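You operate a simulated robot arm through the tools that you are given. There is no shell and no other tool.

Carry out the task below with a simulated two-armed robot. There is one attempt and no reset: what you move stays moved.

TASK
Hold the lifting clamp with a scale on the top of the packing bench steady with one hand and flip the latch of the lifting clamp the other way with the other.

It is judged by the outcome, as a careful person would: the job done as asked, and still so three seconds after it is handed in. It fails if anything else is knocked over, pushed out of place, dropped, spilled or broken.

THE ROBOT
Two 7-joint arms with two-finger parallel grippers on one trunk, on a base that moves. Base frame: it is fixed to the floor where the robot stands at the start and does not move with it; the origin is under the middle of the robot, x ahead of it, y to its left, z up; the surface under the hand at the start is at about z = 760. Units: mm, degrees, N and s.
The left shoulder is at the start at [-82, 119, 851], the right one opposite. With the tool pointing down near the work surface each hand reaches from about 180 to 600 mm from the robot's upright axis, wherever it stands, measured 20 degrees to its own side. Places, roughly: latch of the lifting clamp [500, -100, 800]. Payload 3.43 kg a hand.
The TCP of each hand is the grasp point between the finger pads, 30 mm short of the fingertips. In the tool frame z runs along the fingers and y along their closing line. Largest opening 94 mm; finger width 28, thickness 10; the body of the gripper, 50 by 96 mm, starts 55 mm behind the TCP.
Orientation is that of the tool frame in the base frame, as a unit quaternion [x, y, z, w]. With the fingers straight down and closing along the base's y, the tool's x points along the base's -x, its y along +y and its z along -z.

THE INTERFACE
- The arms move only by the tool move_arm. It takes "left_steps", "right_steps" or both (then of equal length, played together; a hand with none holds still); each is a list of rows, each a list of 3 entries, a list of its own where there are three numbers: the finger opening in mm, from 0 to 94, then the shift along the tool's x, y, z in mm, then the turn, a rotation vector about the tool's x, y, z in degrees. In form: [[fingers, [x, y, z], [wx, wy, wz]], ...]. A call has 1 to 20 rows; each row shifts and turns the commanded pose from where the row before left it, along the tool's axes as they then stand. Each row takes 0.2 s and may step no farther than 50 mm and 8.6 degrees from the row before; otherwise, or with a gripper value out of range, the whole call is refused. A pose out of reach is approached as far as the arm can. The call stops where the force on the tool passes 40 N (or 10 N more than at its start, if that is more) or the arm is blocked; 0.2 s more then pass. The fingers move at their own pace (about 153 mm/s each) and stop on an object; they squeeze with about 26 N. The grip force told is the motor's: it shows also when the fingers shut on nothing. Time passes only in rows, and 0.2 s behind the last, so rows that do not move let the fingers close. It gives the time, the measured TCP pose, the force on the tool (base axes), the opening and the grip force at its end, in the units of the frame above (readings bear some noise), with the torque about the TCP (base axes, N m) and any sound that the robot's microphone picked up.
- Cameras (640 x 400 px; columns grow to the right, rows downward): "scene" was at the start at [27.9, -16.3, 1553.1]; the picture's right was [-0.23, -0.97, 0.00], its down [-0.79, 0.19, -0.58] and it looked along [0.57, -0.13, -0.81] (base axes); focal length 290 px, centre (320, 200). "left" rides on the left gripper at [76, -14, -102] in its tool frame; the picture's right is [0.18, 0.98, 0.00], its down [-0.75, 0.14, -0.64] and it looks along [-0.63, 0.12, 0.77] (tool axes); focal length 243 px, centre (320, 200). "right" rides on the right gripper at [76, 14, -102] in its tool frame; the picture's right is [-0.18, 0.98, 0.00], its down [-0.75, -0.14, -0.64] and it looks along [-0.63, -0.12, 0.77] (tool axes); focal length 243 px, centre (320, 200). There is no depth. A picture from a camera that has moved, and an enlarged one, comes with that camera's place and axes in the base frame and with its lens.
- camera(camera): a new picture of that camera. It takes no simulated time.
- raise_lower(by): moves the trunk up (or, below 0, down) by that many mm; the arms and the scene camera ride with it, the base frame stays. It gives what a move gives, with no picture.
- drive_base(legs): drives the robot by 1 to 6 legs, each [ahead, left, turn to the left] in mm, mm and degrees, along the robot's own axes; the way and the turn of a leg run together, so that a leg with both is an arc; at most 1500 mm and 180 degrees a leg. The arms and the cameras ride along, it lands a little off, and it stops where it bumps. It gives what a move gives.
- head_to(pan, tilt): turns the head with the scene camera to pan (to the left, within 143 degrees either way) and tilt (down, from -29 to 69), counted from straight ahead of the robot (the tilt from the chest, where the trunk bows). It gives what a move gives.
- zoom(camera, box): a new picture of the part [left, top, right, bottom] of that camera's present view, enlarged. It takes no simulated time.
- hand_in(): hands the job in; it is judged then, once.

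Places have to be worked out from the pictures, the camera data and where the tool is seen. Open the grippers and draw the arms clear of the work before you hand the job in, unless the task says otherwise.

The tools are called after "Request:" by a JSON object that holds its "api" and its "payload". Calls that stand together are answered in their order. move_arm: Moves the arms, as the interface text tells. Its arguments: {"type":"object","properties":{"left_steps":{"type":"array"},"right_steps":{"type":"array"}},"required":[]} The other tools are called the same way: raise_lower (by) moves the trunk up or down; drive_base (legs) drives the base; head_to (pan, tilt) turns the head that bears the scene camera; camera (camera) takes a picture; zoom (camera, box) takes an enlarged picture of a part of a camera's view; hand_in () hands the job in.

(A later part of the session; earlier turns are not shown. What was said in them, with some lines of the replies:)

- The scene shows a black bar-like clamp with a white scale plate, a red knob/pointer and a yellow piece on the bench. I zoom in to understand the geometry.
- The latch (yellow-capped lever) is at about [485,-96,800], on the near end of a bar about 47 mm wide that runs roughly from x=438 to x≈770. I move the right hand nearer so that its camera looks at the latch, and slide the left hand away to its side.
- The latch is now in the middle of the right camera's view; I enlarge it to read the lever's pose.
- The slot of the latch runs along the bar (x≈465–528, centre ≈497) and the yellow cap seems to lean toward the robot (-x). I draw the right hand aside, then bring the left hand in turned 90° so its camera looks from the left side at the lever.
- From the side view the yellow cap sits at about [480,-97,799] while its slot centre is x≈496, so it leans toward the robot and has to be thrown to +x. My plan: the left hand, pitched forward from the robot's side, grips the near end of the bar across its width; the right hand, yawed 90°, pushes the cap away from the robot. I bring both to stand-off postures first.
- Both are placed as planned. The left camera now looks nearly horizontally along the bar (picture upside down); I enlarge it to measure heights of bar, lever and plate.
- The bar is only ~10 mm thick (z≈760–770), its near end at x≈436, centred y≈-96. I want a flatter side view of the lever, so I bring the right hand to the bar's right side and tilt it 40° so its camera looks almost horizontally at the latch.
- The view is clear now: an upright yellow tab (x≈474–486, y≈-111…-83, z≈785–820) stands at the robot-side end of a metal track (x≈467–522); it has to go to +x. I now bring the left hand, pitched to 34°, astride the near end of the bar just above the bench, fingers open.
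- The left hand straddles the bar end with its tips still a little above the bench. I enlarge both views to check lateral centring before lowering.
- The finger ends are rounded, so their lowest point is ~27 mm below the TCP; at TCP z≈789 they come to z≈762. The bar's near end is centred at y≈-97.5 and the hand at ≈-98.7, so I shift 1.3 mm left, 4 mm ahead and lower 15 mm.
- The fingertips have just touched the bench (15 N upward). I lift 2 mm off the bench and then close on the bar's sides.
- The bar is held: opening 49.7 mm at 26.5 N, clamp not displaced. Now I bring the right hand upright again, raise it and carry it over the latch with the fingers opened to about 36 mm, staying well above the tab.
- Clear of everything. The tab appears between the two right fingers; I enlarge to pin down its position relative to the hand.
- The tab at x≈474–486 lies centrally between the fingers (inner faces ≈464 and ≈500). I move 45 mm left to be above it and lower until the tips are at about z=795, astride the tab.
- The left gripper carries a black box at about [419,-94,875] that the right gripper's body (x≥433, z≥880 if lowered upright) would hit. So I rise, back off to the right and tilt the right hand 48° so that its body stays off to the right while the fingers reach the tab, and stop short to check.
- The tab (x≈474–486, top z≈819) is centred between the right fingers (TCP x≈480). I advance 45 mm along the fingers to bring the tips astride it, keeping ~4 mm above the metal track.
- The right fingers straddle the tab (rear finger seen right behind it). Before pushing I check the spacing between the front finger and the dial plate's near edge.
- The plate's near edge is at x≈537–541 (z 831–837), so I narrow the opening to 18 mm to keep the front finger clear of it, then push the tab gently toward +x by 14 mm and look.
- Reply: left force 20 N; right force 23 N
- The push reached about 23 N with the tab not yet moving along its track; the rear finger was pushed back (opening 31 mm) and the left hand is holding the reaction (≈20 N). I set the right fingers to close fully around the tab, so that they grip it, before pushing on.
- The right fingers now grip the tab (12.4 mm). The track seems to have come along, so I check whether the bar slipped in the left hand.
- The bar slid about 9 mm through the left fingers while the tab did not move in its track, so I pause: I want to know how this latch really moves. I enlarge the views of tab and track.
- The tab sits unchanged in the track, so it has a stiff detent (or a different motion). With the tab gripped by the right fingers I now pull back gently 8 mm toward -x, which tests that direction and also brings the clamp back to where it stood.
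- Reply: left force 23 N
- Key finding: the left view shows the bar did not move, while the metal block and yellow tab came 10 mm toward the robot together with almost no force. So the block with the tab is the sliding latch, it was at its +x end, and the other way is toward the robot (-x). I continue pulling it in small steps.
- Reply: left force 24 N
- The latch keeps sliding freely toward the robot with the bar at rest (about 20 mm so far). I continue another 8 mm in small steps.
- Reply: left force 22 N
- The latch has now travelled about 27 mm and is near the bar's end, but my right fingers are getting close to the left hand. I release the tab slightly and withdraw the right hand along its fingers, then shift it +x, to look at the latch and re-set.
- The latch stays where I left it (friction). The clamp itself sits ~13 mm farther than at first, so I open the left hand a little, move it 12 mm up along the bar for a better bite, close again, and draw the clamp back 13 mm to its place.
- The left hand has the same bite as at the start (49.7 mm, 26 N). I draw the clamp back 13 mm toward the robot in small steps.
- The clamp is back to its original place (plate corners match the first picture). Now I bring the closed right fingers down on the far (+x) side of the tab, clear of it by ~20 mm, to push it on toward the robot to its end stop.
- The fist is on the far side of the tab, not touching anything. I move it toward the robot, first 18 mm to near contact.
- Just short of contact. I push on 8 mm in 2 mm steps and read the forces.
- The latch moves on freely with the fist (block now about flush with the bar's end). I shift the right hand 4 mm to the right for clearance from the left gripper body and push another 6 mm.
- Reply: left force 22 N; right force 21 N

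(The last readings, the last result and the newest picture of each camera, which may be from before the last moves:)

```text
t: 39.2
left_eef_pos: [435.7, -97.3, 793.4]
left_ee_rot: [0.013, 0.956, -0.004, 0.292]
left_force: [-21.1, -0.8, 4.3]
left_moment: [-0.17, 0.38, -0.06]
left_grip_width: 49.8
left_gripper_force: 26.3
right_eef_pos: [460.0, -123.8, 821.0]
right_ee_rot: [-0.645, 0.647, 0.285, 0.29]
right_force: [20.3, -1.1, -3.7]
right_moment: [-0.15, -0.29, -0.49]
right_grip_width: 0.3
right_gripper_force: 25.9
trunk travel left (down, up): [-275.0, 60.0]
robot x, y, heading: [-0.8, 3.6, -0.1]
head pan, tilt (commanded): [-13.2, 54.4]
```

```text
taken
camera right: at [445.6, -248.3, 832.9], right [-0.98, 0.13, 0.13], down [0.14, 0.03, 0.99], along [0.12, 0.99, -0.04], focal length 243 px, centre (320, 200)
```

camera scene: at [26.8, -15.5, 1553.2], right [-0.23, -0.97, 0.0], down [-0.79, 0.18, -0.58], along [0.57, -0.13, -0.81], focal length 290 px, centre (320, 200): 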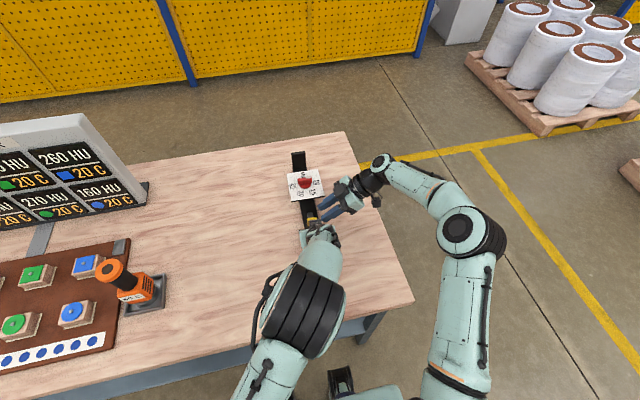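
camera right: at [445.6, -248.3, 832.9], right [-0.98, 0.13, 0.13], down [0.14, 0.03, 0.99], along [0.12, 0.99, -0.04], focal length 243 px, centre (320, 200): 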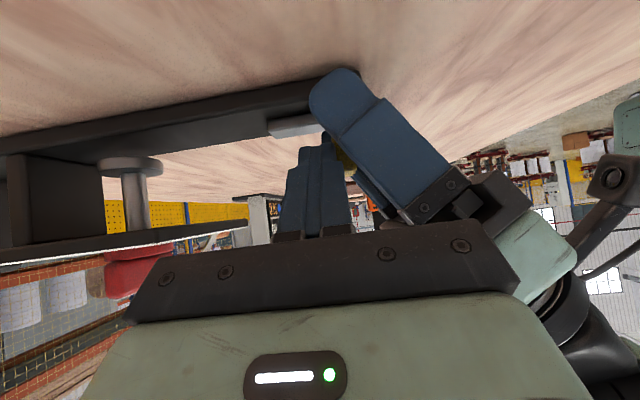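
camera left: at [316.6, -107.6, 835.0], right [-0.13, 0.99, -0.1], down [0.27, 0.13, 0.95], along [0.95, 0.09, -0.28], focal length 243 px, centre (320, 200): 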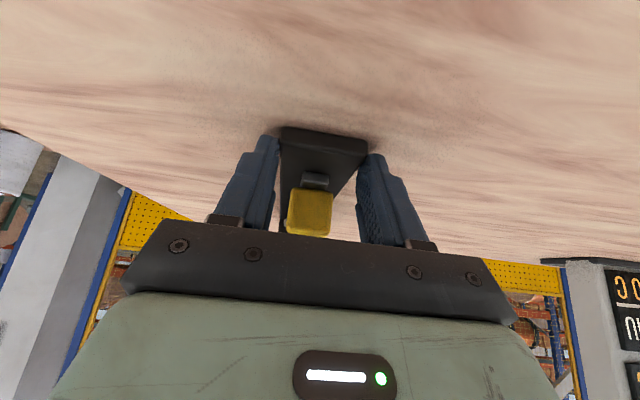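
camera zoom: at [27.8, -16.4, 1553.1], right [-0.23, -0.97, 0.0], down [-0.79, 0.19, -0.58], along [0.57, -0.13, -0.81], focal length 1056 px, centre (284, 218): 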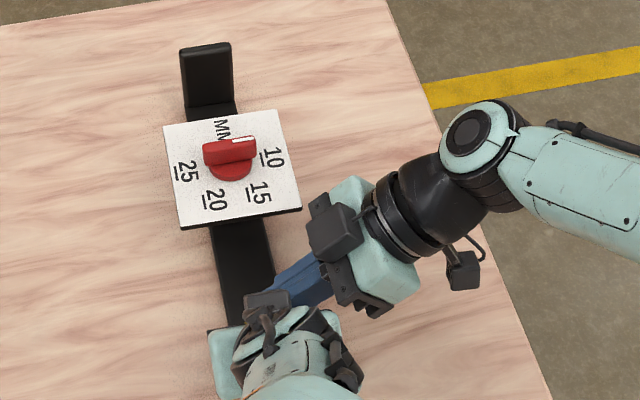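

Now the push met a firm stop (20 N on both hands, oppositely), so the latch is at its other end. I ease the fist off toward +x, then withdraw the right hand along its fingers.

Request:
{"api": "move_arm", "payload": {"right_steps": [[0, [0, -4, 0], [0, 0, 0]], [0, [0, -4, 0], [0, 0, 0]], [0, [0, -4, 0], [0, 0, 0]], [0, [0, 0, -25], [0, 0, 0]], [0, [0, 0, -30], [0, 0, 0]], [0, [0, 0, -30], [0, 0, 0]], [0, [0, 0, 0], [0, 0, 0]]]}}

Request:
{"api": "camera", "payload": {"camera": "right"}}

Request:
{"api": "zoom", "payload": {"camera": "left", "box": [200, 90, 440, 240]}}

Request:
{"api": "zoom", "payload": {"camera": "scene", "box": [260, 140, 360, 250]}}

```text
t: 40.8
left_eef_pos: [436.8, -96.2, 792.0]
left_ee_rot: [0.012, 0.956, -0.003, 0.292]
left_force: [0.9, 1.3, -0.7]
left_moment: [0.0, 0.74, 0.0]
left_grip_width: 49.4
left_gripper_force: 26.0
right_eef_pos: [470.1, -184.7, 877.4]
right_ee_rot: [0.646, -0.646, -0.288, -0.288]
right_force: [-0.2, -0.2, -0.7]
right_moment: [-0.01, 0.0, 0.01]
right_grip_width: 0.1
right_gripper_force: 26.1
trunk travel left (down, up): [-275.0, 60.0]
robot x, y, heading: [2.9, 1.4, -0.0]
head pan, tilt (commanded): [-13.2, 54.4]
```

```text
taken
camera right: at [456.2, -310.6, 889.0], right [-0.98, 0.12, 0.14], down [0.14, 0.03, 0.99], along [0.12, 0.99, -0.04], focal length 243 px, centre (320, 200)
```

right: 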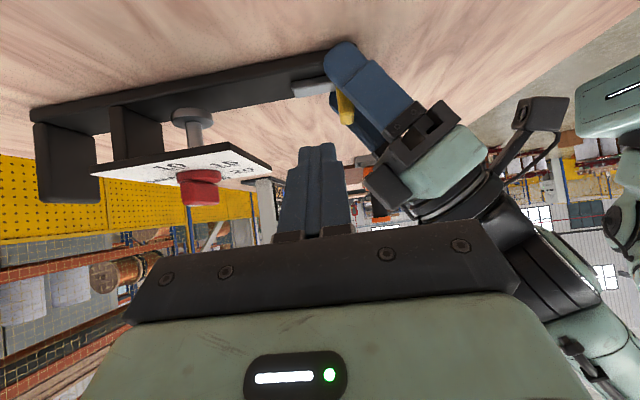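

```text
2.67 times, centred on (320, 165) of left
camera zoom: at [316.0, -107.5, 835.5], right [-0.13, 0.99, -0.1], down [0.27, 0.13, 0.95], along [0.95, 0.09, -0.28], focal length 647 px, centre (320, 293)
```

zoom: 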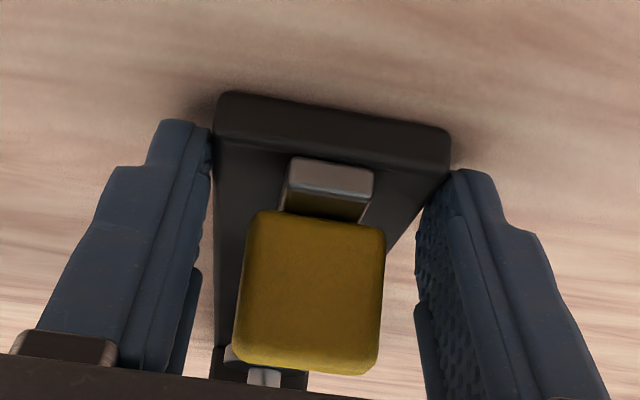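

```text
3.64 times, centred on (310, 195) of scene
camera zoom: at [28.5, -16.2, 1553.1], right [-0.23, -0.97, 0.0], down [-0.79, 0.19, -0.58], along [0.57, -0.13, -0.81], focal length 1056 px, centre (356, 218)
```

zoom: 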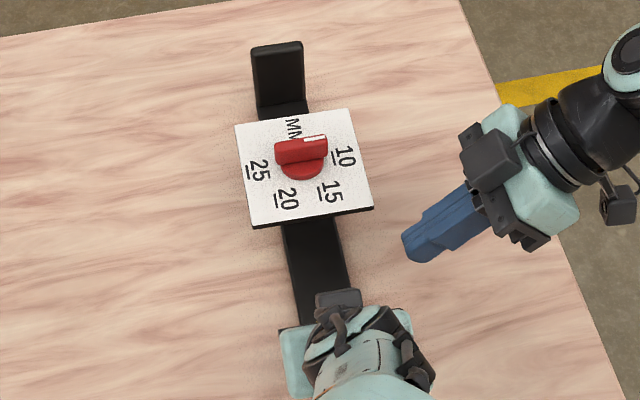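

The latch stayed at its new end with the right hand gone. The clamp sits ~2.5 mm nearer than at first, so I nudge it +2.5 mm with the left grip, then open the left fingers.

Request:
{"api": "move_arm", "payload": {"left_steps": [[40, [-1, 0, 0.7], [0, 0, 0]], [40, [-1.1, 0, 0.7], [0, 0, 0]], [40, [0, 0, 0], [0, 0, 0]], [60, [0, 0, 0], [0, 0, 0]], [80, [0, 0, 0], [0, 0, 0]], [94, [0, 0, 0], [0, 0, 0]], [94, [0, 0, 0], [0, 0, 0]]]}}

Request:
{"api": "zoom", "payload": {"camera": "left", "box": [200, 90, 440, 240]}}

```text
t: 42.4
left_eef_pos: [440.7, -97.0, 792.2]
left_ee_rot: [0.012, 0.956, -0.004, 0.293]
left_force: [-0.6, 1.0, -0.1]
left_moment: [0.06, -0.01, -0.03]
left_grip_width: 94.1
left_gripper_force: 0.1
right_eef_pos: [470.2, -184.7, 876.6]
right_ee_rot: [-0.646, 0.646, 0.287, 0.288]
right_force: [0.0, -0.5, -0.1]
right_moment: [0.02, -0.02, 0.01]
right_grip_width: 0.0
right_gripper_force: 26.3
trunk travel left (down, up): [-275.0, 60.0]
robot x, y, heading: [0.2, -0.2, -0.1]
head pan, tilt (commanded): [-13.2, 54.4]
```

```text
2.67 times, centred on (320, 165) of left
camera zoom: at [318.9, -107.7, 835.2], right [-0.13, 0.99, -0.1], down [0.27, 0.13, 0.95], along [0.95, 0.09, -0.28], focal length 647 px, centre (320, 293)
```

zoom: 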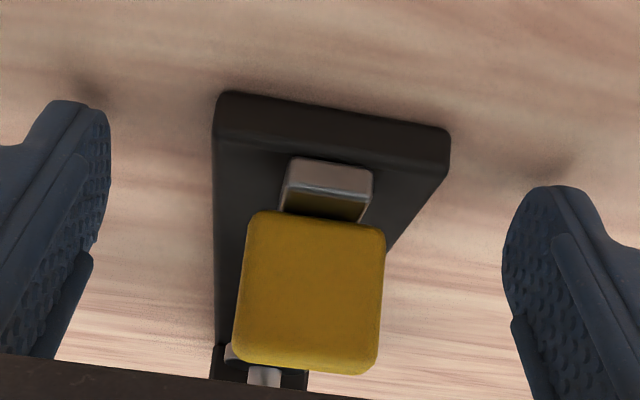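

The left hand is open and the latch and clamp stay put. I withdraw both hands: the left back and up along its fingers then to the left, the right back along its fingers, upright and open.

Request:
{"api": "move_arm", "payload": {"left_steps": [[94, [0, 0, -20], [0, 0, 0]], [94, [0, 0, -30], [0, 0, 0]], [94, [0, 0, -30], [0, 0, 0]], [94, [0, 0, -30], [0, 0, 0]], [94, [0, 0, -30], [0, 0, 0]], [94, [0, 30, 0], [0, 0, 0]], [94, [0, 30, 0], [0, 0, 0]], [94, [0, 30, 0], [0, 8, 0]], [94, [0, 30, 0], [0, 8, 0]], [94, [0, 30, 0], [0, 8, 0]], [94, [0, 20, 0], [0, 8, 0]], [94, [0, 0, 0], [0, 0, 0]]], "right_steps": [[0, [0, 0, -30], [0, 0, 0]], [0, [0, 0, -30], [0, 0, 0]], [20, [0, 0, -30], [0, 0, 0]], [50, [0, 0, -20], [0, 0, 0]], [94, [0, 0, 0], [0, 8, 0]], [94, [0, 0, 0], [0, 8, 0]], [94, [0, 0, 0], [0, 8, 0]], [94, [0, 0, 0], [0, 8, 0]], [94, [0, 0, 0], [0, 8, 0]], [94, [0, 0, 0], [0, 8, 0]], [94, [0, 0, -30], [0, 0, 0]], [94, [0, 0, 0], [0, 0, 0]]]}}

Request:
{"api": "camera", "payload": {"camera": "scene"}}

Request:
{"api": "zoom", "payload": {"camera": "scene", "box": [260, 140, 360, 250]}}

Request:
{"api": "camera", "payload": {"camera": "right"}}

```text
t: 45.0
left_eef_pos: [366.3, 74.9, 909.8]
left_ee_rot: [0.014, 1.0, 0.0, 0.016]
left_force: [0.4, -0.9, 0.1]
left_moment: [0.0, 0.02, 0.0]
left_grip_width: 93.9
left_gripper_force: 0.1
right_eef_pos: [471.6, -267.8, 981.5]
right_ee_rot: [0.707, -0.707, 0.0, 0.0]
right_force: [-0.5, 0.2, 0.4]
right_moment: [0.03, 0.02, 0.01]
right_grip_width: 94.0
right_gripper_force: 0.1
trunk travel left (down, up): [-275.0, 60.0]
robot x, y, heading: [-2.0, 3.1, 0.0]
head pan, tilt (commanded): [-13.2, 54.4]
```

```text
taken
camera scene: at [27.6, -16.5, 1553.1], right [-0.23, -0.97, 0.0], down [-0.79, 0.19, -0.58], along [0.57, -0.13, -0.81], focal length 290 px, centre (320, 200)
```

scene: 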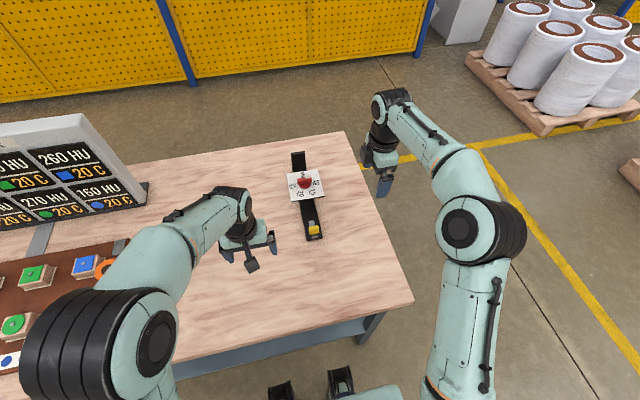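

```text
3.64 times, centred on (310, 195) of scene
camera zoom: at [27.6, -16.5, 1553.1], right [-0.23, -0.97, 0.0], down [-0.79, 0.19, -0.58], along [0.57, -0.13, -0.81], focal length 1056 px, centre (356, 218)
```

zoom: 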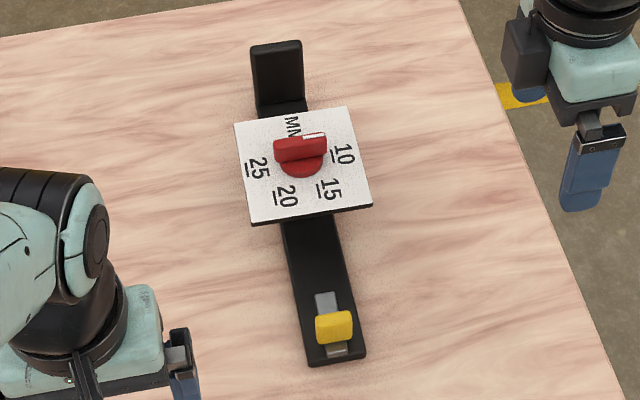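

```text
taken
camera right: at [457.4, -342.0, 1085.3], right [-0.98, 0.18, 0.0], down [0.14, 0.75, 0.64], along [0.12, 0.63, -0.77], focal length 243 px, centre (320, 200)
```

right: 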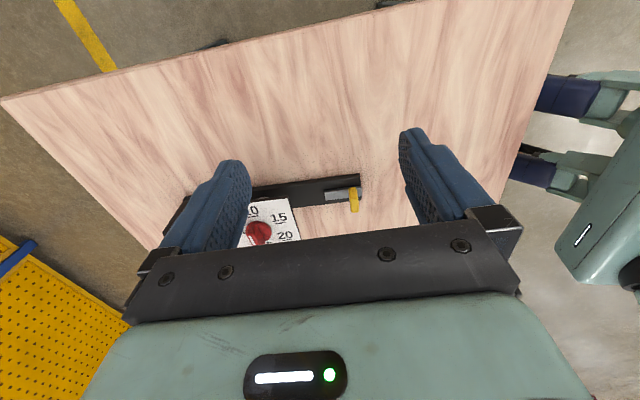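

The clamp stands where it was at the start (plate and bar match the first picture), the dial knob is unchanged, and the yellow latch now rests at the opposite, robot-side end of its travel. Both hands are open and clear, so I hand in.

Request:
{"api": "hand_in", "payload": {}}

```text
The job is handed in.
```

The latch of the lifting clamp is now at the opposite end of its travel, about 30 mm nearer the robot than at the start. The job is handed in. Both grippers are open and clear of the bench, and the last picture shows nothing else moved.

- **Direction:** The latch is a slider: the metal block and the yellow tab move together along the bar. I first pushed it away from the robot, but it was already at that end stop. It then slid freely toward the robot until it met a firm stop at about 20 N, and stayed there when released.
- **Holding:** The left hand gripped the near end of the bar throughout, but the hold was not perfectly steady. During the wrong-way push the bar slipped about 13 mm through the left fingers. It slipped another 1–2 mm at the final stop.
- **Final position:** I drew the clamp back with the left hand. In the last picture its plate and bar match the first picture to within about a pixel, roughly 1 mm. The red knob's setting is unchanged.
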